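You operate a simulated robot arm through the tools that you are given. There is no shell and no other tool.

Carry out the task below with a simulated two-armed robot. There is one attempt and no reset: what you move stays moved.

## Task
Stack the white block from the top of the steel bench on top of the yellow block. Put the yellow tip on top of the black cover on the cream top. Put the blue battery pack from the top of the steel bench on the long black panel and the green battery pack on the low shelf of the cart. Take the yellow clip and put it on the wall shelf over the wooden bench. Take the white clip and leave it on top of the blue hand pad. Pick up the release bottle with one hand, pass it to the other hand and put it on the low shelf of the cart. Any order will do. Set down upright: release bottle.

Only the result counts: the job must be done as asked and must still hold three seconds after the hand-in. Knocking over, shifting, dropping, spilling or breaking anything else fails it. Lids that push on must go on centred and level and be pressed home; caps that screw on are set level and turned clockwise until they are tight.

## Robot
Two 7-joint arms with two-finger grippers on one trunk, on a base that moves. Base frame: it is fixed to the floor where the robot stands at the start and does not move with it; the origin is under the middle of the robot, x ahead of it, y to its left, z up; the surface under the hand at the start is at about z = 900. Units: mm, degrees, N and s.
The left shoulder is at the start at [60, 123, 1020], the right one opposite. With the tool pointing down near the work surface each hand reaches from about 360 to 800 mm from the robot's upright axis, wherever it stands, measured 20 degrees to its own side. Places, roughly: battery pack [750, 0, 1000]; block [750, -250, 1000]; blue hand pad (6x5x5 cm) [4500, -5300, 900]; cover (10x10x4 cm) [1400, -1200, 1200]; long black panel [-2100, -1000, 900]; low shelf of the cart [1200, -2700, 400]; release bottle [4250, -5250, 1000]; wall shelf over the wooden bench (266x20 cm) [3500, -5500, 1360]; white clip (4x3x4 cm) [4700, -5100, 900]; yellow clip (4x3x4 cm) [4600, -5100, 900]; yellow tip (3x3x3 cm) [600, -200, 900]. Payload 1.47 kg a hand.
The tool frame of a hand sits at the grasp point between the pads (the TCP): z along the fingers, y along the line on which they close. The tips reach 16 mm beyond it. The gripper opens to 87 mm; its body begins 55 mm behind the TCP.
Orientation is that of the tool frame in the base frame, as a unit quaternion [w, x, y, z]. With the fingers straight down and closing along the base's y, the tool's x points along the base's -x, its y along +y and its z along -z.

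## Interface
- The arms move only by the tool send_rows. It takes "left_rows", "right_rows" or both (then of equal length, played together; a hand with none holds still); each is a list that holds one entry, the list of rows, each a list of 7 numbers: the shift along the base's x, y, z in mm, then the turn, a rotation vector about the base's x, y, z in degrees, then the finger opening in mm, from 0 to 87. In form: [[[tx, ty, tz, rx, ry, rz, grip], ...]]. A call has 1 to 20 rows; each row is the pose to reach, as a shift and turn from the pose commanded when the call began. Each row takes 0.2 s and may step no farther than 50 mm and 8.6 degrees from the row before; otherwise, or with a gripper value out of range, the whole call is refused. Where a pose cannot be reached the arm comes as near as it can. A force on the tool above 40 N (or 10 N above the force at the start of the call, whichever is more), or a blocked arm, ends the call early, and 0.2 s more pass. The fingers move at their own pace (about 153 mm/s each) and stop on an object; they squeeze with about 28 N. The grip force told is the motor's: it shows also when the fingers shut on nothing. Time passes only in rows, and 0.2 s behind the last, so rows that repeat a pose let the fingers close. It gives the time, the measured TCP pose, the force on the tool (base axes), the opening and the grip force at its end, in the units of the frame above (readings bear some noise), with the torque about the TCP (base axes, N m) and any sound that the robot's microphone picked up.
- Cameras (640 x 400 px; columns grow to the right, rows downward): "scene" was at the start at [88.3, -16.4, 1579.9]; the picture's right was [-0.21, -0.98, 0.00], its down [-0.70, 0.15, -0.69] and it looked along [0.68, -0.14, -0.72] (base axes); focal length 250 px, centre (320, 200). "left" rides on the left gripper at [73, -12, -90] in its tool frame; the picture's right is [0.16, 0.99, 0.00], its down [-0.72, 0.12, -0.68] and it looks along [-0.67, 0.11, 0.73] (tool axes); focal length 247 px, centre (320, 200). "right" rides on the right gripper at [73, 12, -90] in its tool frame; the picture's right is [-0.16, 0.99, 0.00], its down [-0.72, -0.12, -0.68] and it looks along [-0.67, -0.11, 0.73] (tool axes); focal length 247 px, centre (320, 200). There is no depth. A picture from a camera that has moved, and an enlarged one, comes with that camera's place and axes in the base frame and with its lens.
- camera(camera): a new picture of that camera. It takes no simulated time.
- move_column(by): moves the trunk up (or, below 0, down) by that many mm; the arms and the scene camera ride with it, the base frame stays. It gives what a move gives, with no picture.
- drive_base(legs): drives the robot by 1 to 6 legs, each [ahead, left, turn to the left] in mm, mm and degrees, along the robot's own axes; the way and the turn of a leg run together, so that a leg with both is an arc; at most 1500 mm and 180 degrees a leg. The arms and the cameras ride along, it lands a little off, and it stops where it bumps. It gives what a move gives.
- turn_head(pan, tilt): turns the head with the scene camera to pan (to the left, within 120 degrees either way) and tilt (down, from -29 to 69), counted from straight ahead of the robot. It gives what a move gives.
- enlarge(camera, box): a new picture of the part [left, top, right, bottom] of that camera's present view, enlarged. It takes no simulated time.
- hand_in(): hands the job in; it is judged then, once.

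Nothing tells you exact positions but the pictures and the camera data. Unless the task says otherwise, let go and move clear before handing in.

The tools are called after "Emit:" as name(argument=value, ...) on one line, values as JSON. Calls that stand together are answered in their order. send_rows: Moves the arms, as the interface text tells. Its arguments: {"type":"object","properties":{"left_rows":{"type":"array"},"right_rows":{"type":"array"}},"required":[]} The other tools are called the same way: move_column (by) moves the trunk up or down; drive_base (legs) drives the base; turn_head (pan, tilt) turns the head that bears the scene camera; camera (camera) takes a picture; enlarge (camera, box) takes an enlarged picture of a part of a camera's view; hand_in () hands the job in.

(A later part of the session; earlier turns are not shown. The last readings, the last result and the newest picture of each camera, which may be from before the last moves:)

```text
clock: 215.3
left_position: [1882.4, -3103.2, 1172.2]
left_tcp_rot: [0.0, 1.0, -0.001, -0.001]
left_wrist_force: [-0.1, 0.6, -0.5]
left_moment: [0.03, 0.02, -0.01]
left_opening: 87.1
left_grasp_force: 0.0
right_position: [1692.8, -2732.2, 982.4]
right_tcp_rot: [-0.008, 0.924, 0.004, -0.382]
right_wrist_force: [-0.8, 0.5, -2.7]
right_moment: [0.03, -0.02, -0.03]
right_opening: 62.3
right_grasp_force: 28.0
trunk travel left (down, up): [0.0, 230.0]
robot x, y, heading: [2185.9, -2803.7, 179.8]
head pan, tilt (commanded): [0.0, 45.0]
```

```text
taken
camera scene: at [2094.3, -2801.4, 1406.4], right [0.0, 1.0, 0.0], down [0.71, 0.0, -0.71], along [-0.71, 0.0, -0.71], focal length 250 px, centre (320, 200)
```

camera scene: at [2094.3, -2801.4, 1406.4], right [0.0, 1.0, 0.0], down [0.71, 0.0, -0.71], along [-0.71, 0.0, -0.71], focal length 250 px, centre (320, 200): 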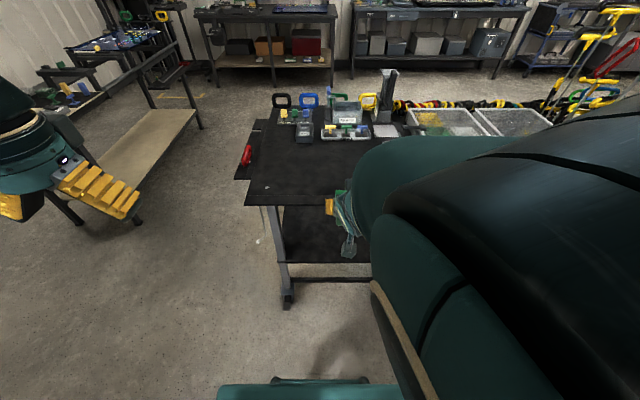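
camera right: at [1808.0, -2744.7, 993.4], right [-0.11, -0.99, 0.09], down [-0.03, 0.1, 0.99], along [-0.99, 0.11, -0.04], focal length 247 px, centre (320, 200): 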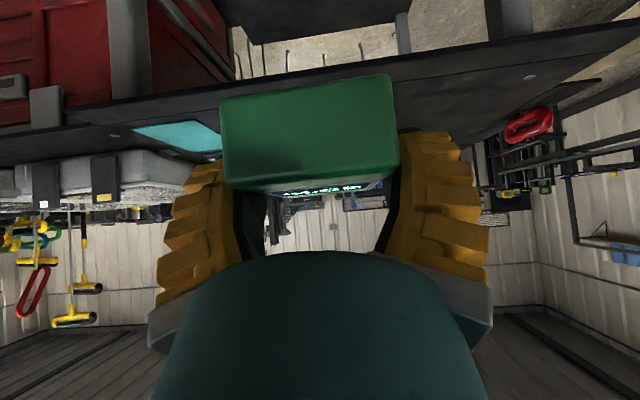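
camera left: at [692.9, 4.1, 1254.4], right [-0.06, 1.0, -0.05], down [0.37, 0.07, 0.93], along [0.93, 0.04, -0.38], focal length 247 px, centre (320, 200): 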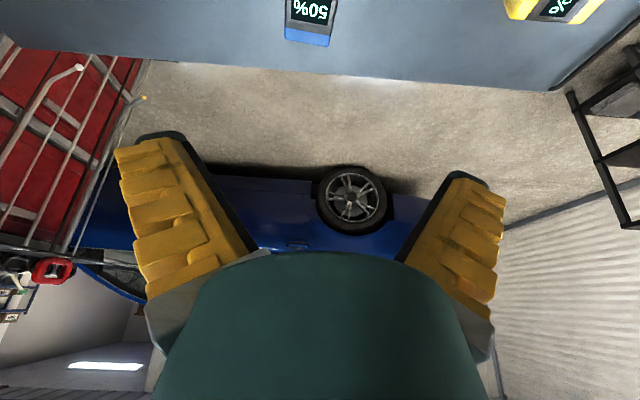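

Regrasped and lifted. I'll back the base 50 mm for elbow clearance, then lower the hand outside the cart to shelf height.

Emit:
drive_base(legs=[[-50, 0, 0]])

Emit:
send_rows(right_rows=[[[-8, 5, -45, 0, 0, 0, 0], [-16, 10, -90, 0, 0, 0, 0], [-24, 15, -135, 0, 0, 0, 0], [-32, 20, -180, 0, 0, 0, 0], [-40, 25, -225, 0, 0, 0, 0], [-45, 30, -270, 0, 0, 0, 0], [-45, 30, -270, 0, 0, 0, 0]]])

Emit:
camera(camera="scene")

```text
clock: 216.2
left_position: [1933.7, -3102.4, 1171.9]
left_tcp_rot: [0.0, 1.0, -0.001, -0.001]
left_wrist_force: [0.6, 0.9, -1.0]
left_moment: [-0.02, 0.04, 0.01]
left_opening: 86.9
left_grasp_force: 0.0
right_position: [1743.9, -2732.5, 982.3]
right_tcp_rot: [-0.008, 0.924, 0.004, -0.383]
right_wrist_force: [0.0, -0.2, -3.1]
right_moment: [0.03, -0.01, -0.04]
right_opening: 62.4
right_grasp_force: 28.2
trunk travel left (down, up): [0.0, 230.0]
robot x, y, heading: [2234.2, -2803.1, 179.8]
head pan, tilt (commanded): [0.0, 45.0]
```

```text
clock: 217.8
left_position: [1933.5, -3103.5, 1172.5]
left_tcp_rot: [0.0, 1.0, -0.001, -0.001]
left_wrist_force: [0.2, -0.1, -0.4]
left_moment: [-0.02, -0.06, -0.01]
left_opening: 87.1
left_grasp_force: 0.1
right_position: [1697.0, -2705.8, 711.2]
right_tcp_rot: [-0.008, 0.924, 0.004, -0.383]
right_wrist_force: [-0.2, 0.2, -2.7]
right_moment: [0.01, -0.06, -0.02]
right_opening: 62.1
right_grasp_force: 27.3
trunk travel left (down, up): [0.0, 230.0]
robot x, y, heading: [2232.3, -2800.8, 179.9]
head pan, tilt (commanded): [0.0, 45.0]
```

```text
taken
camera scene: at [2144.9, -2801.4, 1406.5], right [0.0, 1.0, 0.0], down [0.71, 0.0, -0.71], along [-0.71, 0.0, -0.71], focal length 250 px, centre (320, 200)
```

scene: 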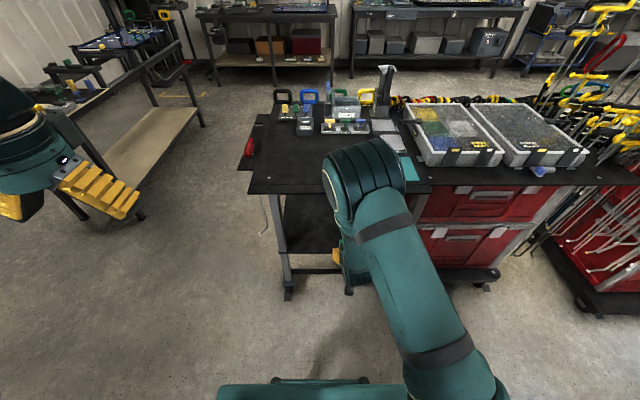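

Emit:
send_rows(right_rows=[[[0, 5, -45, 0, 0, 0, 0], [0, 10, -90, 0, 0, 0, 0], [0, 15, -135, 0, 0, 0, 0], [0, 15, -180, 0, 0, 0, 0], [0, 15, -225, 0, 0, 0, 0], [0, 15, -255, 0, 0, 0, 0], [0, 15, -255, 0, 0, 0, 0]]])

Emit:
camera(camera="scene")

Emit:
camera(camera="right")

```text
clock: 219.4
left_position: [1932.3, -3103.3, 1172.2]
left_tcp_rot: [0.0, 1.0, -0.001, -0.001]
left_wrist_force: [-0.9, 0.6, -0.1]
left_moment: [-0.04, 0.01, 0.0]
left_opening: 86.8
left_grasp_force: 0.0
right_position: [1700.6, -2688.6, 457.5]
right_tcp_rot: [-0.008, 0.924, 0.003, -0.383]
right_wrist_force: [-0.2, 0.0, -3.5]
right_moment: [0.01, -0.02, 0.0]
right_opening: 62.1
right_grasp_force: 27.9
trunk travel left (down, up): [0.0, 230.0]
robot x, y, heading: [2236.6, -2796.8, 180.2]
head pan, tilt (commanded): [0.0, 45.0]
```

```text
taken
camera scene: at [2144.7, -2801.3, 1406.5], right [0.0, 1.0, 0.0], down [0.71, 0.0, -0.71], along [-0.71, 0.0, -0.71], focal length 250 px, centre (320, 200)
```

scene: 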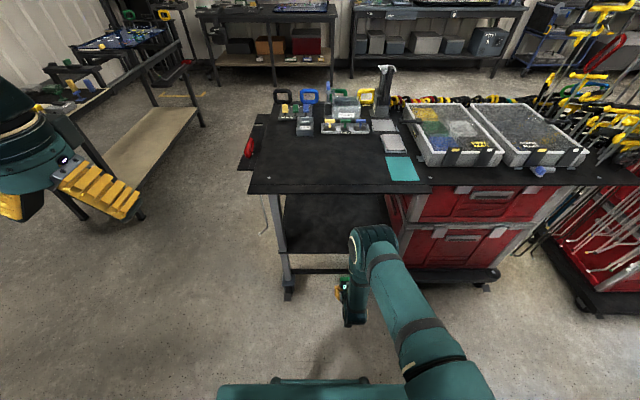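

```text
taken
camera right: at [1815.1, -2700.4, 468.9], right [-0.11, -0.99, 0.09], down [-0.03, 0.1, 0.99], along [-0.99, 0.11, -0.04], focal length 247 px, centre (320, 200)
```

right: 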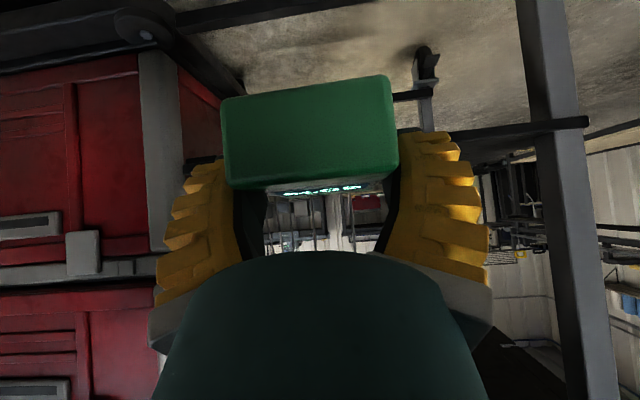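

Emit:
enlarge(camera="right", box=[380, 60, 620, 200])

Emit:
enlarge(camera="scene", box=[240, 170, 440, 330])

```text
2.67 times, centred on (500, 130) of right
camera zoom: at [1815.1, -2700.4, 468.9], right [-0.11, -0.99, 0.09], down [-0.03, 0.1, 0.99], along [-0.99, 0.11, -0.04], focal length 659 px, centre (-160, 387)
```

zoom: 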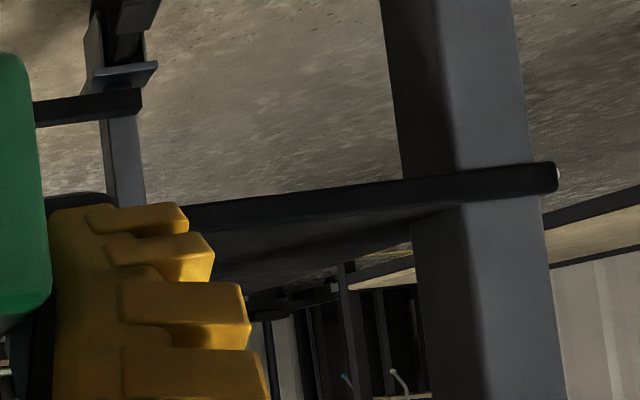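

```text
2.50 times, centred on (340, 250) of scene
camera zoom: at [2144.7, -2801.3, 1406.5], right [0.0, 1.0, 0.0], down [0.71, 0.0, -0.71], along [-0.71, 0.0, -0.71], focal length 626 px, centre (270, 75)
```

zoom: 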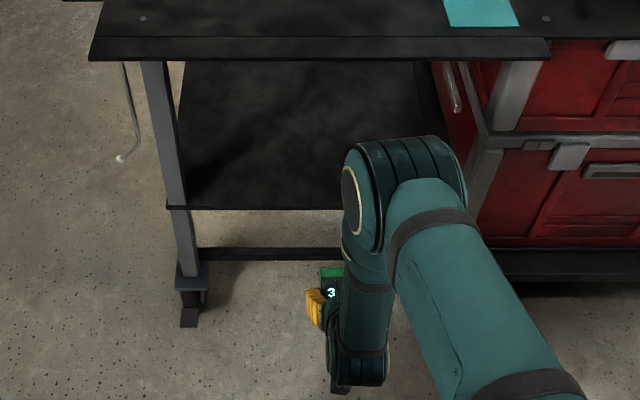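

The shelf top measures z≈400. Everything is clear, so I'll move the hand forward under the top, in two stages.

Emit:
send_rows(right_rows=[[[-30, 0, 0, 0, 0, 0, 0], [-60, 0, 0, 0, 0, 0, 0], [-90, 0, 0, 0, 0, 0, 0], [-120, 0, 0, 0, 0, 0, 0], [-150, 0, 0, 0, 0, 0, 0], [-150, 0, 0, 0, 0, 0, 0]]])

Emit:
camera(camera="scene")

Emit:
camera(camera="right")

```text
clock: 220.8
left_position: [1932.9, -3101.8, 1171.7]
left_tcp_rot: [0.001, 1.0, -0.002, -0.001]
left_wrist_force: [0.3, 0.3, 0.5]
left_moment: [0.01, -0.02, 0.02]
left_opening: 86.9
left_grasp_force: 0.0
right_position: [1546.9, -2686.0, 457.0]
right_tcp_rot: [-0.007, 0.924, 0.004, -0.382]
right_wrist_force: [-0.3, 0.1, -3.8]
right_moment: [-0.01, -0.02, -0.01]
right_opening: 62.3
right_grasp_force: 27.5
trunk travel left (down, up): [0.0, 230.0]
robot x, y, heading: [2237.5, -2804.7, 179.8]
head pan, tilt (commanded): [0.0, 45.0]
```

```text
taken
camera scene: at [2144.7, -2801.3, 1406.5], right [0.0, 1.0, 0.0], down [0.71, 0.0, -0.71], along [-0.71, 0.0, -0.71], focal length 250 px, centre (320, 200)
```

scene: 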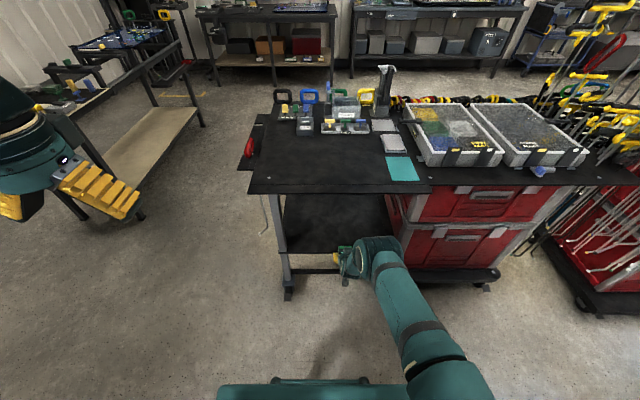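

```text
taken
camera right: at [1662.3, -2699.0, 468.3], right [-0.11, -0.99, 0.09], down [-0.03, 0.1, 0.99], along [-0.99, 0.11, -0.04], focal length 247 px, centre (320, 200)
```

right: 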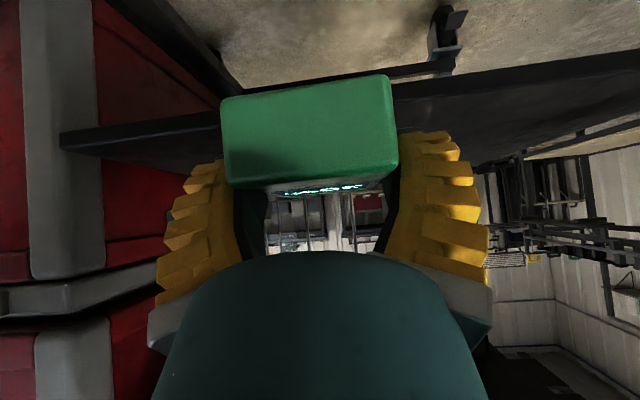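

Emit:
send_rows(right_rows=[[[-30, 0, 0, 0, 0, 0, 0], [-60, 0, 0, 0, 0, 0, 0], [-90, 0, 0, 0, 0, 0, 0], [-105, 0, -8, 0, 0, 0, 0], [-105, 0, -16, 0, 0, 0, 0], [-105, 0, -16, 0, 0, 0, 0]]])

Emit:
camera(camera="scene")

Emit:
enlarge(camera="right", box=[40, 40, 640, 240])

```text
clock: 222.2
left_position: [1932.3, -3102.3, 1172.3]
left_tcp_rot: [-0.001, 1.0, -0.001, -0.001]
left_wrist_force: [0.7, -0.2, -0.3]
left_moment: [0.0, -0.05, -0.01]
left_opening: 86.9
left_grasp_force: 0.1
right_position: [1470.4, -2687.2, 461.5]
right_tcp_rot: [-0.008, 0.924, 0.004, -0.382]
right_wrist_force: [-0.2, 0.3, -2.8]
right_moment: [0.01, -0.04, -0.01]
right_opening: 62.0
right_grasp_force: 28.1
right hand out of reach, approached as far as the arm can: row 3, 4, 5, 6
trunk travel left (down, up): [0.0, 230.0]
robot x, y, heading: [2233.2, -2800.9, 180.1]
head pan, tilt (commanded): [0.0, 45.0]
```

```text
taken
camera scene: at [2144.6, -2801.3, 1406.4], right [0.0, 1.0, 0.0], down [0.71, 0.0, -0.71], along [-0.71, 0.0, -0.71], focal length 250 px, centre (320, 200)
```

scene: 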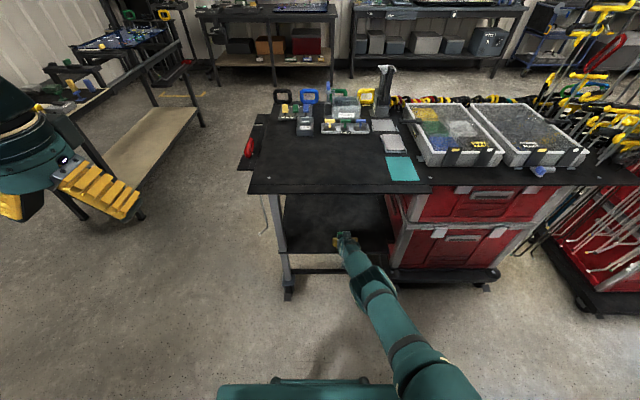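

```text
1.07 times, centred on (340, 140) of right (not enlarged: the box is as wide or as high as the picture)
camera zoom: at [1585.7, -2698.6, 473.0], right [-0.11, -0.99, 0.1], down [-0.03, 0.1, 0.99], along [-0.99, 0.11, -0.04], focal length 263 px, centre (299, 264)
```

zoom: 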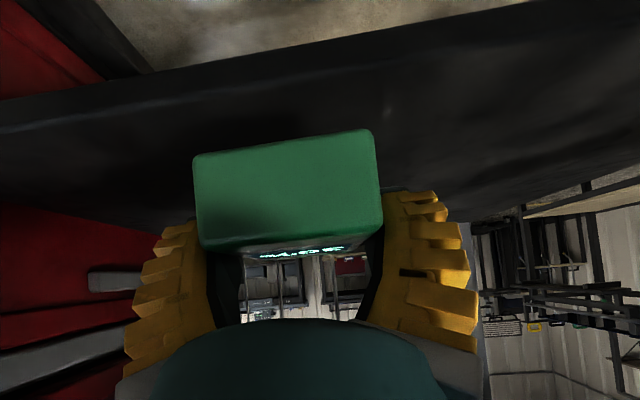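

The arm is almost straight here and its reach ends at x≈1470. I'll drive the base 60 mm ahead, with the hand staying level above the shelf.

Emit:
drive_base(legs=[[60, 0, 0]])

Emit:
send_rows(right_rows=[[[10, 0, -8, 0, 0, 0, 0], [18, 0, -18, 0, 0, 0, 0], [24, 0, -26, 0, 0, 0, 0], [24, 0, -26, 0, 0, 0, 0]]])

Emit:
camera(camera="scene")

Emit:
camera(camera="right")

```text
clock: 223.2
left_position: [1871.2, -3102.8, 1171.5]
left_tcp_rot: [0.0, 1.0, 0.0, -0.001]
left_wrist_force: [-1.7, -0.1, -0.7]
left_moment: [0.0, -0.01, -0.01]
left_opening: 87.0
left_grasp_force: 0.1
right_position: [1409.6, -2689.1, 460.2]
right_tcp_rot: [-0.007, 0.924, 0.005, -0.382]
right_wrist_force: [0.1, 0.0, -3.5]
right_moment: [-0.02, -0.02, 0.03]
right_opening: 61.9
right_grasp_force: 27.6
trunk travel left (down, up): [0.0, 230.0]
robot x, y, heading: [2179.2, -2803.3, -180.0]
head pan, tilt (commanded): [0.0, 45.0]
```

```text
clock: 224.2
left_position: [1872.4, -3104.2, 1171.7]
left_tcp_rot: [0.0, 1.0, 0.0, 0.001]
left_wrist_force: [0.2, 0.0, -1.2]
left_moment: [0.0, -0.03, 0.02]
left_opening: 87.0
left_grasp_force: 0.0
right_position: [1432.5, -2687.6, 434.8]
right_tcp_rot: [-0.008, 0.924, 0.004, -0.382]
right_wrist_force: [0.4, -0.1, -2.2]
right_moment: [0.03, -0.05, 0.01]
right_opening: 62.0
right_grasp_force: 28.1
trunk travel left (down, up): [0.0, 230.0]
robot x, y, heading: [2171.6, -2804.1, -180.1]
head pan, tilt (commanded): [0.0, 45.0]
```

```text
taken
camera scene: at [2084.5, -2801.5, 1406.4], right [0.0, 1.0, 0.0], down [0.71, 0.0, -0.71], along [-0.71, 0.0, -0.71], focal length 250 px, centre (320, 200)
```

scene: 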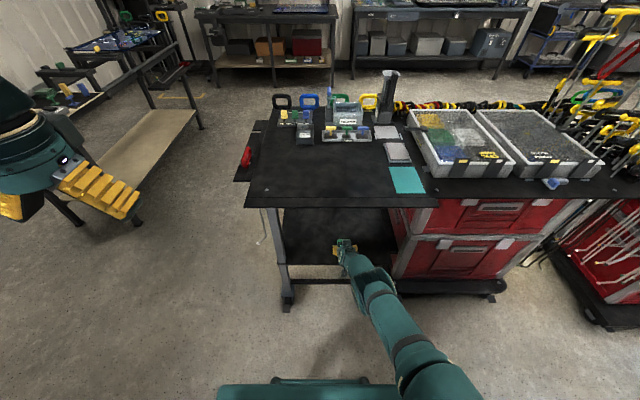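

```text
taken
camera right: at [1548.8, -2700.0, 446.2], right [-0.11, -0.99, 0.1], down [-0.03, 0.1, 0.99], along [-0.99, 0.1, -0.04], focal length 247 px, centre (320, 200)
```

right: 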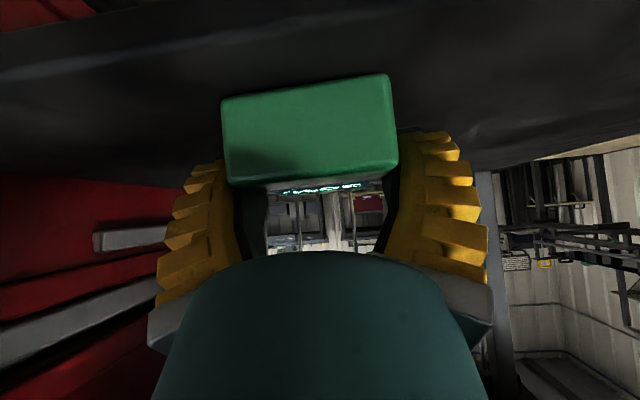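

Emit:
send_rows(right_rows=[[[0, 0, -3, 0, 0, 0, 0], [0, 0, -6, 0, 0, 0, 0], [0, 0, -6, 0, 0, 0, 0]]])

Emit:
send_rows(right_rows=[[[0, 0, -2, 0, 0, 0, 0], [0, 0, -4, 0, 0, 0, 0], [0, 0, -4, 0, 0, 0, 0]]])

```text
clock: 225.0
left_position: [1873.8, -3103.0, 1172.6]
left_tcp_rot: [0.0, 1.0, 0.0, -0.001]
left_wrist_force: [0.0, -0.6, -0.9]
left_moment: [-0.03, -0.01, -0.01]
left_opening: 86.9
left_grasp_force: 0.1
right_position: [1431.7, -2689.1, 432.7]
right_tcp_rot: [-0.007, 0.923, 0.005, -0.386]
right_wrist_force: [-3.9, 3.9, 17.3]
right_moment: [-0.15, -0.56, 0.07]
right_opening: 61.8
right_grasp_force: 28.1
trunk travel left (down, up): [0.0, 230.0]
robot x, y, heading: [2176.2, -2803.1, -180.1]
head pan, tilt (commanded): [0.0, 45.0]
```

```text
clock: 225.8
left_position: [1874.0, -3104.3, 1173.6]
left_tcp_rot: [-0.001, 1.0, 0.0, -0.002]
left_wrist_force: [-0.4, -0.4, -0.3]
left_moment: [-0.03, 0.02, -0.01]
left_opening: 86.8
left_grasp_force: 0.1
right_position: [1433.3, -2688.7, 431.4]
right_tcp_rot: [-0.007, 0.922, 0.005, -0.386]
right_wrist_force: [-8.6, -7.2, 27.8]
right_moment: [-0.19, -0.24, -0.09]
right_opening: 62.7
right_grasp_force: 28.0
right hand out of reach, approached as far as the arm can: row 1
trunk travel left (down, up): [0.0, 230.0]
robot x, y, heading: [2171.1, -2802.6, -179.9]
head pan, tilt (commanded): [0.0, 45.0]
```

Contact is firm (shelf at about z=404). I'll ease up a few millimetres to relax the force, then release.

Emit:
send_rows(right_rows=[[[0, 0, 3, 0, 0, 0, 0], [0, 0, 6, 0, 0, 0, 0], [0, 0, 6, 0, 0, 0, 0]]])

```text
clock: 226.6
left_position: [1873.0, -3103.5, 1173.0]
left_tcp_rot: [0.0, 1.0, 0.0, -0.001]
left_wrist_force: [-0.3, 0.0, 0.3]
left_moment: [-0.02, 0.0, -0.01]
left_opening: 87.0
left_grasp_force: 0.1
right_position: [1434.4, -2687.1, 431.6]
right_tcp_rot: [-0.007, 0.924, 0.005, -0.382]
right_wrist_force: [-4.4, -1.0, 13.7]
right_moment: [0.09, 0.11, 0.14]
right_opening: 63.1
right_grasp_force: 28.5
trunk travel left (down, up): [0.0, 230.0]
robot x, y, heading: [2178.2, -2800.3, -179.9]
head pan, tilt (commanded): [0.0, 45.0]
```

Emit:
send_rows(right_rows=[[[0, 0, 1.5, 0, 0, 0, 0], [0, 0, 2, 0, 0, 0, 0]]])

Emit:
camera(camera="right")

```text
clock: 227.2
left_position: [1872.8, -3102.9, 1173.5]
left_tcp_rot: [0.0, 1.0, 0.0, 0.0]
left_wrist_force: [0.0, 1.3, 0.1]
left_moment: [0.01, -0.01, -0.01]
left_opening: 87.0
left_grasp_force: 0.1
right_position: [1435.7, -2688.1, 432.7]
right_tcp_rot: [-0.006, 0.925, 0.005, -0.381]
right_wrist_force: [0.3, 0.5, 0.9]
right_moment: [0.05, 0.13, -0.08]
right_opening: 62.9
right_grasp_force: 27.9
trunk travel left (down, up): [0.0, 230.0]
robot x, y, heading: [2177.0, -2800.9, -179.9]
head pan, tilt (commanded): [0.0, 45.0]
```

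```text
taken
camera right: at [1551.6, -2699.5, 443.6], right [-0.11, -0.99, 0.1], down [-0.04, 0.1, 0.99], along [-0.99, 0.1, -0.05], focal length 247 px, centre (320, 200)
```

right: 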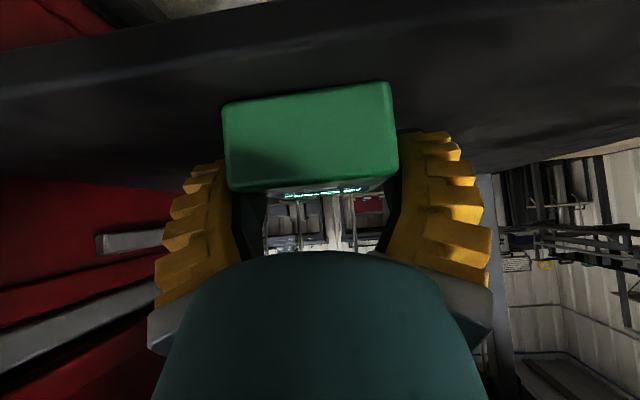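

Now it rests with almost no force. Releasing and backing out along the tool axis.

Emit:
send_rows(right_rows=[[[0, 0, 0, 0, 0, 0, 62], [0, 0, 0, 0, 0, 0, 70], [0, 0, 0, 0, 0, 0, 82], [0, 0, 0, 0, 0, 0, 82], [15, 0, 15, 0, 0, 0, 82], [40, 0, 36, 0, 0, 0, 82], [75, 0, 60, 0, 0, 0, 82], [115, 0, 70, 0, 0, 0, 82], [160, 0, 70, 0, 0, 0, 82], [205, 0, 70, 0, 0, 0, 82]]])

Emit:
camera(camera="right")

Emit:
camera(camera="scene")

```text
clock: 229.4
left_position: [1873.3, -3103.0, 1172.4]
left_tcp_rot: [0.0, 1.0, -0.001, -0.001]
left_wrist_force: [-0.6, 0.3, -0.1]
left_moment: [0.0, 0.01, -0.02]
left_opening: 87.0
left_grasp_force: 0.0
right_position: [1640.0, -2688.2, 503.6]
right_tcp_rot: [-0.007, 0.924, 0.006, -0.382]
right_wrist_force: [-0.6, 0.5, 0.1]
right_moment: [0.0, 0.01, 0.02]
right_opening: 83.1
right_grasp_force: 0.5
trunk travel left (down, up): [0.0, 230.0]
robot x, y, heading: [2177.8, -2801.4, -179.9]
head pan, tilt (commanded): [0.0, 45.0]
```

```text
taken
camera right: at [1755.4, -2699.9, 516.5], right [-0.11, -0.99, 0.1], down [-0.03, 0.1, 0.99], along [-0.99, 0.1, -0.04], focal length 247 px, centre (320, 200)
```

right: 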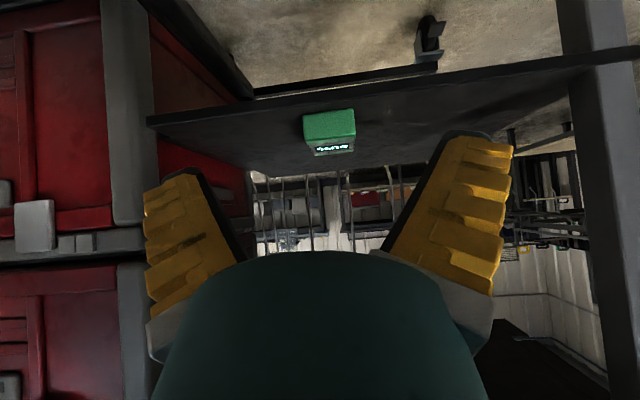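

```text
taken
camera scene: at [2085.0, -2801.5, 1406.5], right [0.0, 1.0, 0.0], down [0.71, 0.0, -0.71], along [-0.71, 0.0, -0.71], focal length 250 px, centre (320, 200)
```

scene: 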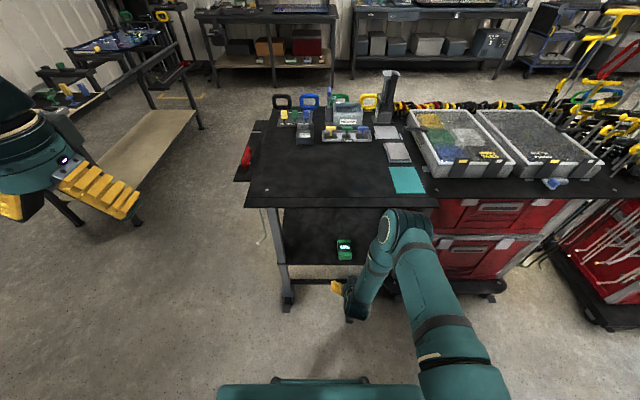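

Green is on the low shelf. Next is the wooden bench: I'll back off, raise the trunk and the right hand, and drive over there.

Emit:
drive_base(legs=[[-110, 0, 0]])

Emit:
send_rows(right_rows=[[[10, 10, 45, 0, -4, 0, 82], [20, 20, 90, 0, -8, 0, 82], [30, 30, 135, 0, -12, 0, 82], [40, 40, 180, 0, -16, 0, 82], [50, 55, 220, 0, -20, 0, 82], [60, 70, 262, 0, -25, 0, 82], [70, 90, 305, 0, -30, 0, 82], [80, 110, 348, 0, -35, 0, 82], [85, 130, 390, 0, -40, 0, 82], [85, 150, 430, 0, -45, 0, 82]]])

Emit:
move_column(by=200)

Emit:
camera(camera="scene")

```text
clock: 230.6
left_position: [1984.5, -3102.3, 1172.5]
left_tcp_rot: [0.0, 1.0, -0.001, -0.001]
left_wrist_force: [0.0, -0.9, -0.3]
left_moment: [-0.03, 0.02, -0.02]
left_opening: 87.0
left_grasp_force: 0.0
right_position: [1751.3, -2685.5, 505.2]
right_tcp_rot: [-0.008, 0.924, 0.003, -0.383]
right_wrist_force: [0.2, -0.6, -0.3]
right_moment: [0.01, 0.02, 0.03]
right_opening: 83.6
right_grasp_force: 1.0
trunk travel left (down, up): [0.0, 230.0]
robot x, y, heading: [2287.5, -2801.8, 179.6]
head pan, tilt (commanded): [0.0, 45.0]
```

```text
clock: 232.8
left_position: [1983.9, -3101.9, 1172.4]
left_tcp_rot: [0.0, 1.0, -0.001, -0.001]
left_wrist_force: [-0.4, -0.6, 0.3]
left_moment: [0.0, 0.01, 0.0]
left_opening: 87.1
left_grasp_force: 0.0
right_position: [1838.4, -2539.4, 932.5]
right_tcp_rot: [-0.006, 1.0, 0.006, 0.0]
right_wrist_force: [-0.5, 0.4, 0.2]
right_moment: [0.01, -0.03, 0.0]
right_opening: 83.4
right_grasp_force: 0.6
trunk travel left (down, up): [0.0, 230.0]
robot x, y, heading: [2287.9, -2802.4, 179.9]
head pan, tilt (commanded): [0.0, 45.0]
```

```text
clock: 235.0
left_position: [1983.4, -3102.8, 1371.6]
left_tcp_rot: [0.001, 1.0, 0.0, -0.001]
left_wrist_force: [-0.2, -0.6, -0.4]
left_moment: [-0.01, -0.01, 0.02]
left_opening: 86.9
left_grasp_force: 0.1
right_position: [1837.9, -2539.2, 1133.9]
right_tcp_rot: [-0.005, 1.0, 0.006, -0.001]
right_wrist_force: [0.0, 0.6, -0.2]
right_moment: [-0.04, -0.02, 0.0]
right_opening: 83.5
right_grasp_force: 0.4
trunk travel left (down, up): [-200.0, 30.0]
robot x, y, heading: [2286.5, -2803.2, 180.1]
head pan, tilt (commanded): [0.0, 45.0]
```

```text
taken
camera scene: at [2196.3, -2801.3, 1606.3], right [0.0, 1.0, 0.0], down [0.71, 0.0, -0.71], along [-0.71, 0.0, -0.71], focal length 250 px, centre (320, 200)
```

scene: 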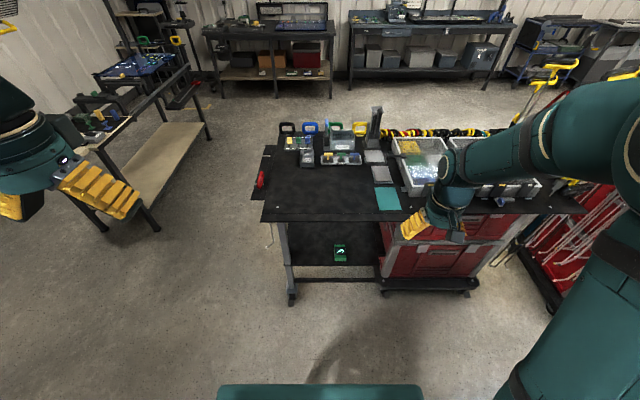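

Emit:
drive_base(legs=[[0, 1250, 0], [0, 0, 90]])

Emit:
turn_head(pan=40, tilt=20)

Emit:
camera(camera="scene")

```text
clock: 249.7
left_position: [2546.3, -4358.8, 1372.3]
left_tcp_rot: [0.0, 0.732, 0.681, -0.001]
left_wrist_force: [-0.4, 0.2, 0.0]
left_moment: [-0.03, 0.03, -0.01]
left_opening: 86.9
left_grasp_force: 0.2
right_position: [1975.4, -4463.7, 1133.3]
right_tcp_rot: [-0.004, 0.727, 0.686, -0.004]
right_wrist_force: [0.1, 0.4, 0.1]
right_moment: [0.03, 0.01, -0.01]
right_opening: 83.4
right_grasp_force: 1.0
trunk travel left (down, up): [-200.0, 30.0]
robot x, y, heading: [2270.6, -4033.0, -94.1]
head pan, tilt (commanded): [0.0, 45.0]
```

```text
clock: 250.8
left_position: [2545.9, -4359.0, 1372.7]
left_tcp_rot: [0.0, 0.733, 0.68, -0.001]
left_wrist_force: [-1.1, 1.3, -0.4]
left_moment: [0.0, -0.06, 0.0]
left_opening: 86.9
left_grasp_force: 0.1
right_position: [1974.3, -4464.5, 1133.8]
right_tcp_rot: [-0.005, 0.727, 0.686, -0.004]
right_wrist_force: [0.1, -0.3, -0.7]
right_moment: [0.0, 0.03, -0.01]
right_opening: 83.1
right_grasp_force: 0.4
trunk travel left (down, up): [-200.0, 30.0]
robot x, y, heading: [2267.4, -4035.6, -93.9]
head pan, tilt (commanded): [40.0, 20.0]
```

```text
taken
camera scene: at [2321.4, -4118.1, 1645.1], right [-0.81, -0.58, 0.0], down [-0.2, 0.28, -0.94], along [0.55, -0.76, -0.34], focal length 250 px, centre (320, 200)
```

scene: 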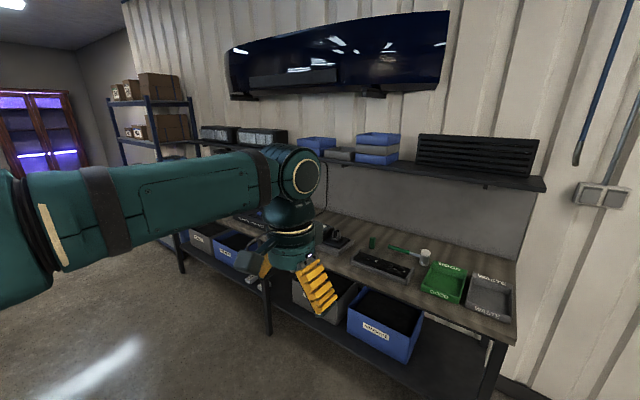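

Emit:
drive_base(legs=[[0, 1500, 4], [0, 620, 0]])

Emit:
turn_head(pan=0, tilt=30)

Emit:
camera(camera="scene")

```text
clock: 269.6
left_position: [4671.9, -4470.5, 1372.2]
left_tcp_rot: [0.0, 0.722, 0.692, 0.0]
left_wrist_force: [-0.5, -0.1, 0.5]
left_moment: [0.01, -0.01, -0.02]
left_opening: 86.9
left_grasp_force: 0.0
right_position: [4104.5, -4594.3, 1132.8]
right_tcp_rot: [-0.005, 0.716, 0.698, -0.003]
right_wrist_force: [0.1, -0.1, -0.1]
right_moment: [-0.02, -0.03, -0.01]
right_opening: 83.2
right_grasp_force: 1.0
trunk travel left (down, up): [-200.0, 30.0]
robot x, y, heading: [4385.0, -4153.5, -92.5]
head pan, tilt (commanded): [40.0, 20.0]
```

```text
clock: 270.7
left_position: [4671.3, -4469.9, 1372.1]
left_tcp_rot: [0.001, 0.722, 0.692, 0.0]
left_wrist_force: [0.3, -0.1, -0.1]
left_moment: [-0.01, -0.02, 0.0]
left_opening: 86.9
left_grasp_force: 0.0
right_position: [4105.3, -4594.5, 1134.4]
right_tcp_rot: [-0.004, 0.716, 0.698, -0.004]
right_wrist_force: [0.3, 0.2, 0.3]
right_moment: [-0.02, 0.02, 0.0]
right_opening: 83.3
right_grasp_force: 0.9
trunk travel left (down, up): [-200.0, 30.0]
robot x, y, heading: [4385.0, -4151.3, -92.5]
head pan, tilt (commanded): [0.0, 30.0]
```

```text
taken
camera scene: at [4379.4, -4254.3, 1629.1], right [-1.0, 0.04, 0.0], down [0.02, 0.5, -0.87], along [-0.04, -0.87, -0.5], focal length 250 px, centre (320, 200)
```

scene: 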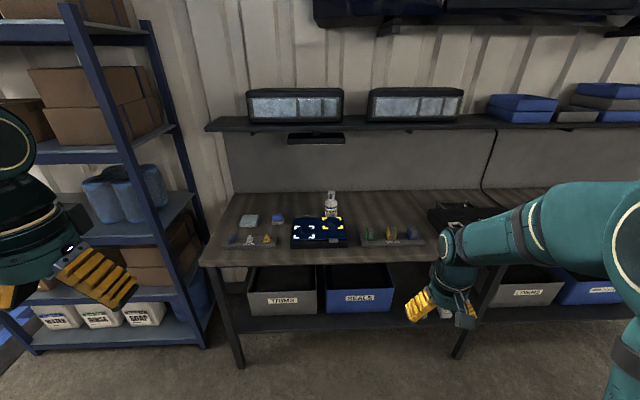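

Emit:
enlarge(camera="scene", box=[200, 180, 440, 280])

Emit:
enlarge(camera="scene", box=[200, 70, 520, 200])

```text
2.67 times, centred on (320, 230) of scene
camera zoom: at [4379.4, -4254.3, 1629.1], right [-1.0, 0.04, 0.0], down [0.02, 0.5, -0.87], along [-0.04, -0.87, -0.5], focal length 668 px, centre (320, 120)
```

zoom: 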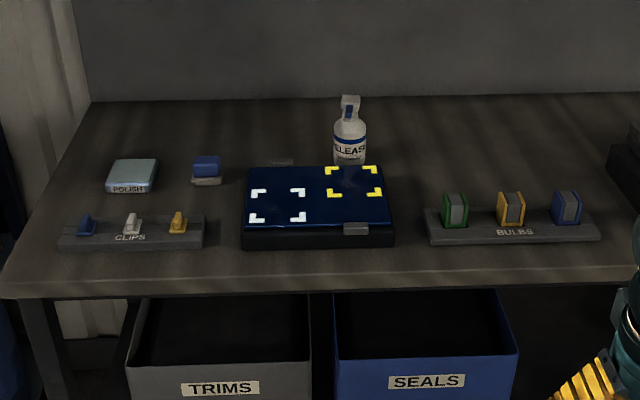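

```text
2.00 times, centred on (360, 135) of scene
camera zoom: at [4379.4, -4254.3, 1629.1], right [-1.0, 0.04, 0.0], down [0.02, 0.5, -0.87], along [-0.04, -0.87, -0.5], focal length 501 px, centre (240, 330)
```

zoom: 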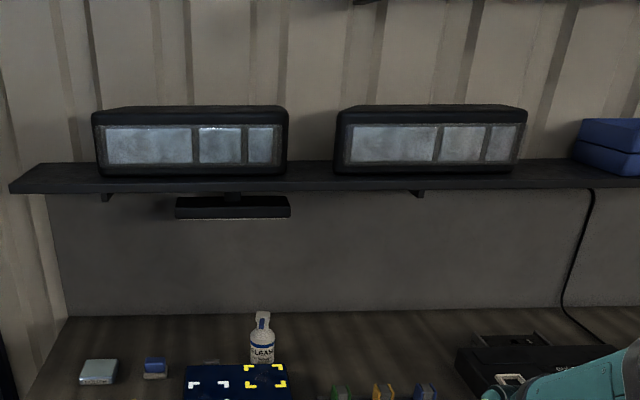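

I can see the clips rack (white about [4654,-5146], yellow about [4577,-5143]), the blue hand pad near [4547,-5302], the release bottle near [4272,-5345], and free shelf space at the wall shelf's left end (x≈4664–4818). I'll drive up to the bench.

Emit:
drive_base(legs=[[300, 115, 2.5]])

Emit:
drive_base(legs=[[180, 0, 0]])

Emit:
turn_head(pan=10, tilt=40)

Emit:
camera(camera="scene")

Emit:
camera(camera="left")

Emit:
camera(camera="right")

```text
clock: 272.8
left_position: [4796.4, -4761.6, 1372.6]
left_tcp_rot: [0.001, 0.705, 0.709, -0.001]
left_wrist_force: [0.1, -0.1, 0.4]
left_moment: [0.0, 0.02, -0.01]
left_opening: 86.9
left_grasp_force: 0.0
right_position: [4232.8, -4911.3, 1132.7]
right_tcp_rot: [-0.004, 0.7, 0.714, -0.005]
right_wrist_force: [-0.9, -0.2, -0.1]
right_moment: [-0.01, -0.02, -0.01]
right_opening: 83.3
right_grasp_force: 0.7
trunk travel left (down, up): [-200.0, 30.0]
robot x, y, heading: [4492.9, -4457.7, -89.9]
head pan, tilt (commanded): [0.0, 30.0]
```

```text
clock: 274.3
left_position: [4793.6, -4944.0, 1371.4]
left_tcp_rot: [0.001, 0.707, 0.707, -0.001]
left_wrist_force: [0.0, -1.2, 0.4]
left_moment: [0.01, 0.01, 0.03]
left_opening: 86.9
left_grasp_force: 0.2
right_position: [4233.7, -5090.9, 1133.4]
right_tcp_rot: [-0.004, 0.701, 0.713, -0.003]
right_wrist_force: [-0.7, -0.6, 0.4]
right_moment: [0.01, -0.01, 0.01]
right_opening: 83.2
right_grasp_force: 0.6
trunk travel left (down, up): [-200.0, 30.0]
robot x, y, heading: [4493.7, -4638.2, -89.8]
head pan, tilt (commanded): [0.0, 30.0]
```

```text
clock: 275.1
left_position: [4794.6, -4943.7, 1372.6]
left_tcp_rot: [0.0, 0.706, 0.708, -0.001]
left_wrist_force: [-0.5, 0.2, 0.1]
left_moment: [0.02, 0.0, -0.02]
left_opening: 87.1
left_grasp_force: 0.0
right_position: [4231.8, -5091.5, 1133.3]
right_tcp_rot: [-0.004, 0.702, 0.712, -0.003]
right_wrist_force: [-0.2, 0.6, -0.2]
right_moment: [-0.04, 0.01, -0.01]
right_opening: 83.5
right_grasp_force: 0.7
trunk travel left (down, up): [-200.0, 30.0]
robot x, y, heading: [4491.1, -4638.8, -89.7]
head pan, tilt (commanded): [10.0, 40.0]
```

```text
taken
camera scene: at [4507.2, -4732.6, 1613.8], right [-0.98, -0.17, 0.0], down [-0.11, 0.63, -0.77], along [0.13, -0.75, -0.64], focal length 250 px, centre (320, 200)
```

scene: 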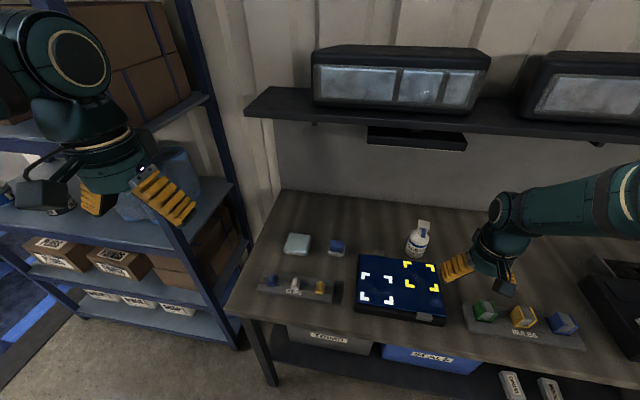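

```text
taken
camera left: at [4782.8, -4868.7, 1462.6], right [0.99, 0.16, 0.0], down [0.12, -0.72, 0.68], along [0.11, -0.67, -0.73], focal length 247 px, centre (320, 200)
```

left: 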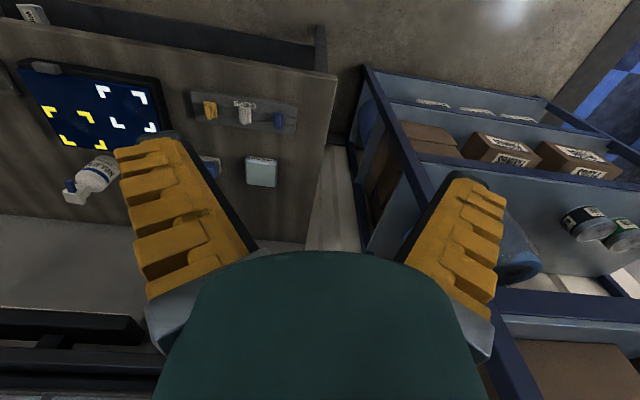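

```text
taken
camera right: at [4243.8, -5018.0, 1222.6], right [0.99, -0.14, -0.01], down [-0.1, -0.73, 0.68], along [-0.1, -0.67, -0.73], focal length 247 px, centre (320, 200)
```

right: 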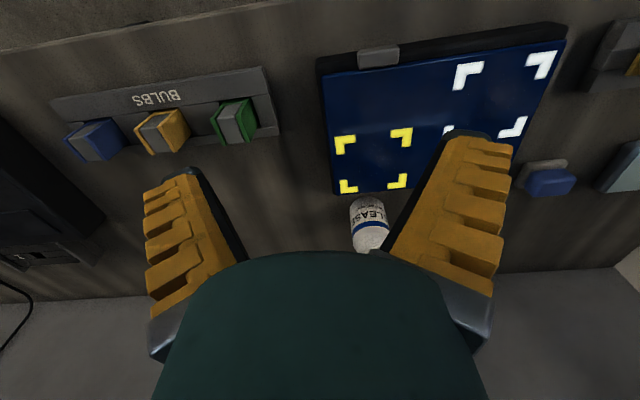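

Emit:
enlarge(camera="scene", box=[240, 210, 460, 330])

Emit:
enlarge(camera="left", box=[20, 60, 340, 230])

Emit:
enlarge(camera="scene", box=[240, 30, 480, 170])

```text
2.91 times, centred on (350, 270) of scene
camera zoom: at [4507.2, -4732.6, 1613.8], right [-0.98, -0.17, 0.0], down [-0.11, 0.63, -0.77], along [0.13, -0.75, -0.64], focal length 729 px, centre (233, -4)
```

zoom: 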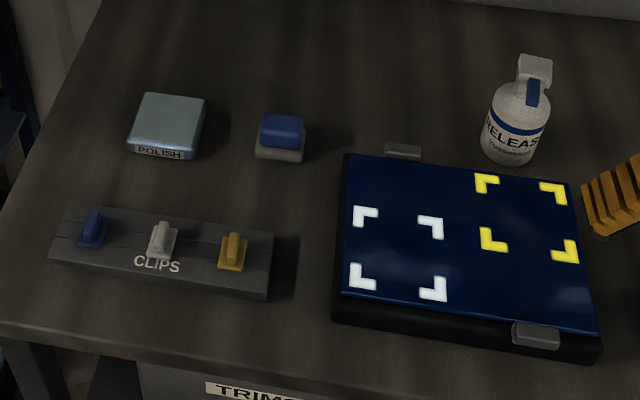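

```text
2.00 times, centred on (180, 145) of left
camera zoom: at [4782.8, -4868.7, 1462.6], right [0.99, 0.16, 0.0], down [0.12, -0.72, 0.68], along [0.11, -0.67, -0.73], focal length 494 px, centre (600, 310)
```

zoom: 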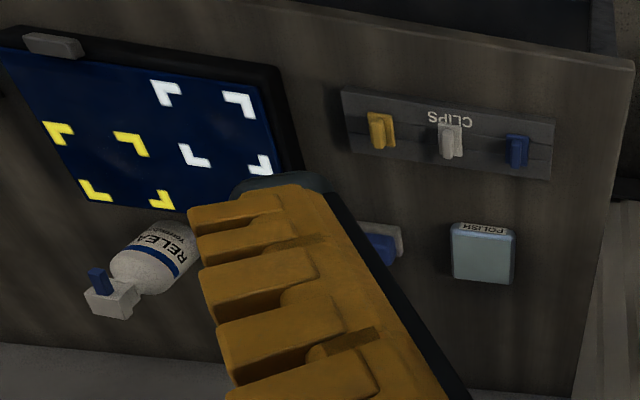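

```text
2.67 times, centred on (360, 100) of scene
camera zoom: at [4507.2, -4732.6, 1613.8], right [-0.98, -0.17, 0.0], down [-0.11, 0.63, -0.77], along [0.13, -0.75, -0.64], focal length 668 px, centre (213, 467)
```

zoom: 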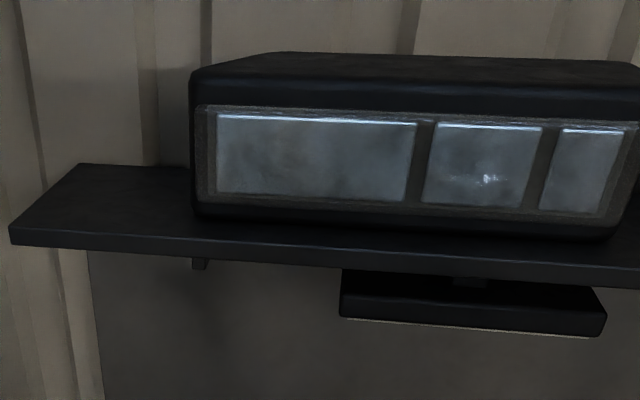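

The shelf's free left end is about x 4667–4838, y -5385 to -5590, z≈1358. I'll move the base 50 mm closer and bring the left hand down for a close look at the clips.

Emit:
drive_base(legs=[[50, 0, -0.2]])

Emit:
send_rows(left_rows=[[[-22, -13, -34, 0, 0, 0, 87], [-45, -26, -68, 0, 0, 0, 87], [-67, -39, -102, 0, 0, 0, 87], [-90, -52, -136, 0, 0, 0, 87], [-112, -65, -170, 0, 0, 0, 87], [-135, -78, -204, 0, 0, 0, 87], [-157, -91, -238, 0, 0, 0, 87], [-178, -104, -270, 0, 0, 0, 87], [-178, -104, -270, 0, 0, 0, 87]]])

Emit:
camera(camera="left")

Emit:
camera(camera="scene")

```text
clock: 276.0
left_position: [4793.3, -4995.9, 1371.9]
left_tcp_rot: [0.001, 0.708, 0.706, -0.001]
left_wrist_force: [-0.4, -1.2, -1.5]
left_moment: [0.09, -0.02, -0.02]
left_opening: 87.4
left_grasp_force: 0.0
right_position: [4229.6, -5142.2, 1131.5]
right_tcp_rot: [-0.003, 0.703, 0.711, -0.004]
right_wrist_force: [1.1, -0.2, -0.3]
right_moment: [0.02, -0.02, 0.02]
right_opening: 83.4
right_grasp_force: 1.0
trunk travel left (down, up): [-200.0, 30.0]
robot x, y, heading: [4494.5, -4692.3, -90.0]
head pan, tilt (commanded): [10.0, 40.0]
```

```text
clock: 278.0
left_position: [4618.2, -5099.3, 1100.8]
left_tcp_rot: [0.001, 0.708, 0.706, -0.002]
left_wrist_force: [-0.2, 0.3, 0.6]
left_moment: [0.01, 0.01, 0.01]
left_opening: 87.0
left_grasp_force: 0.0
right_position: [4230.2, -5138.8, 1133.9]
right_tcp_rot: [-0.005, 0.703, 0.711, -0.004]
right_wrist_force: [0.2, 0.3, 0.6]
right_moment: [-0.04, -0.02, 0.01]
right_opening: 83.4
right_grasp_force: 0.8
trunk travel left (down, up): [-200.0, 30.0]
robot x, y, heading: [4491.2, -4687.8, -90.3]
head pan, tilt (commanded): [10.0, 40.0]
```

```text
taken
camera left: at [4607.4, -5025.2, 1191.2], right [0.99, 0.16, 0.0], down [0.11, -0.72, 0.68], along [0.11, -0.67, -0.73], focal length 247 px, centre (320, 200)
```

left: 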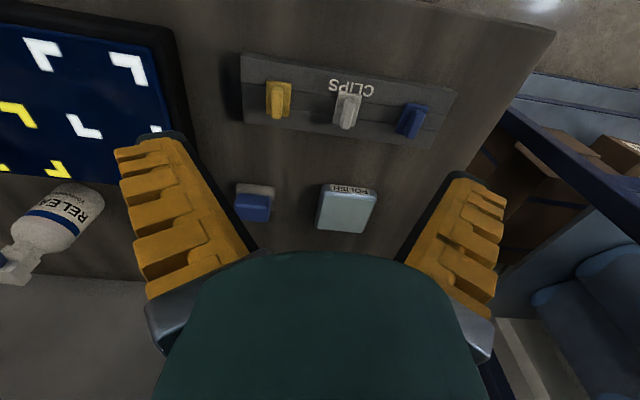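

```text
taken
camera scene: at [4507.3, -4781.9, 1613.8], right [-0.99, -0.17, 0.0], down [-0.11, 0.63, -0.77], along [0.13, -0.76, -0.64], focal length 250 px, centre (320, 200)
```

scene: 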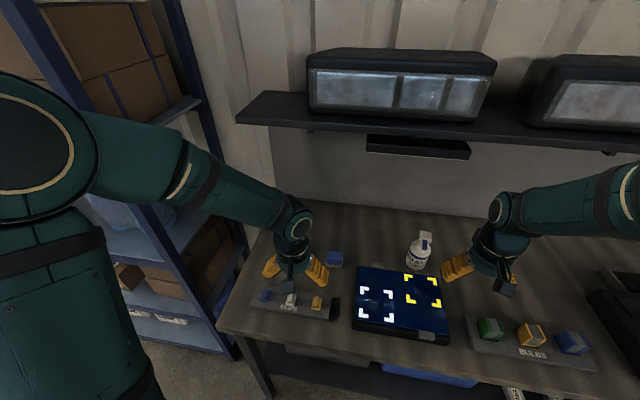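

Emit:
enlarge(camera="left", box=[220, 40, 470, 250])

```text
1.90 times, centred on (345, 145) of left
camera zoom: at [4607.4, -5025.2, 1191.2], right [0.99, 0.16, 0.0], down [0.11, -0.72, 0.68], along [0.11, -0.67, -0.73], focal length 470 px, centre (272, 305)
```

zoom: 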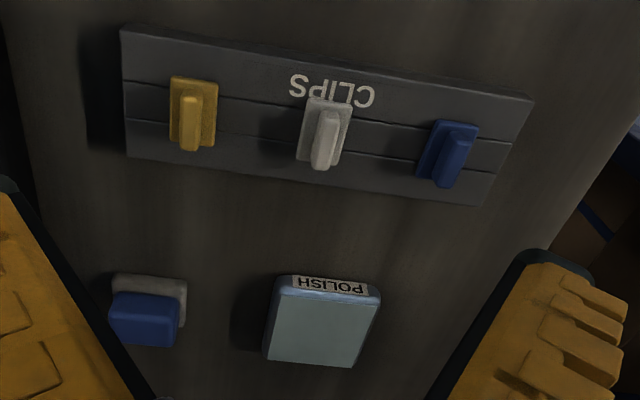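

The clips have a base plate with an upright fin, thin along x, which suits the jaws. White is at about [4655,-5132], yellow at about [4581,-5134], and the hand pad at about [4551,-5285]. I'll move over the white clip with a narrow opening.

Emit:
send_rows(left_rows=[[[12, -10, -25, 0, 0, 0, 60], [24, -20, -50, 0, 0, 0, 45], [37, -32, -80, 0, 0, 0, 40], [37, -32, -100, 0, 0, 0, 40], [37, -32, -100, 0, 0, 0, 40]]])

Emit:
camera(camera="left")

Emit:
enlarge(camera="left", box=[220, 40, 420, 180])

```text
clock: 279.2
left_position: [4653.1, -5132.1, 1001.3]
left_tcp_rot: [0.001, 0.708, 0.706, 0.0]
left_wrist_force: [-0.5, -0.1, -0.6]
left_moment: [0.05, -0.03, 0.0]
left_opening: 45.8
left_grasp_force: 4.3
right_position: [4231.1, -5140.4, 1132.8]
right_tcp_rot: [-0.003, 0.702, 0.712, -0.004]
right_wrist_force: [-0.7, -0.2, -0.5]
right_moment: [0.0, 0.0, -0.04]
right_opening: 83.1
right_grasp_force: 0.5
trunk travel left (down, up): [-200.0, 30.0]
robot x, y, heading: [4490.5, -4690.4, -90.4]
head pan, tilt (commanded): [10.0, 40.0]
```

```text
taken
camera left: at [4640.9, -5058.0, 1091.5], right [0.99, 0.16, 0.0], down [0.11, -0.72, 0.68], along [0.11, -0.67, -0.73], focal length 247 px, centre (320, 200)
```

left: 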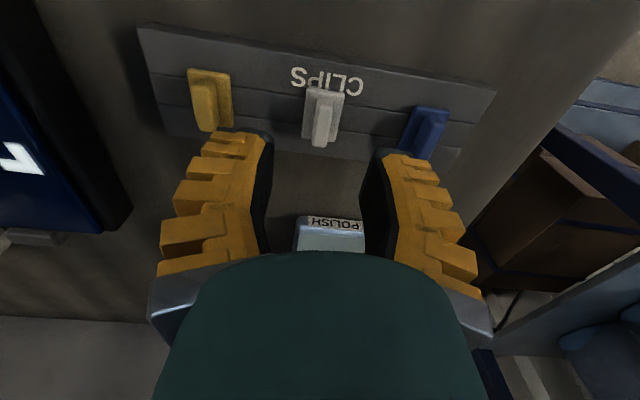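

```text
2.86 times, centred on (320, 110) of left
camera zoom: at [4640.9, -5058.0, 1091.5], right [0.99, 0.16, 0.0], down [0.11, -0.72, 0.68], along [0.11, -0.67, -0.73], focal length 706 px, centre (320, 457)
```

zoom: 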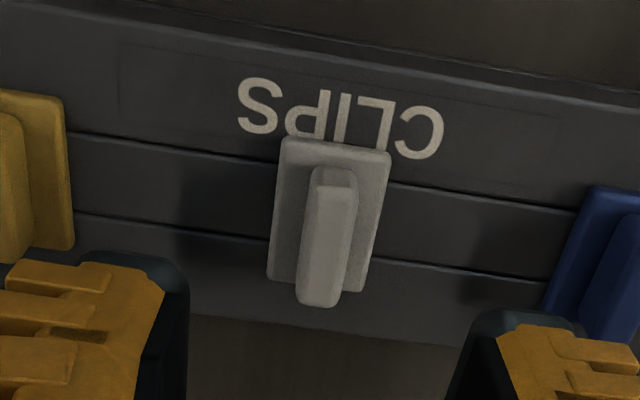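

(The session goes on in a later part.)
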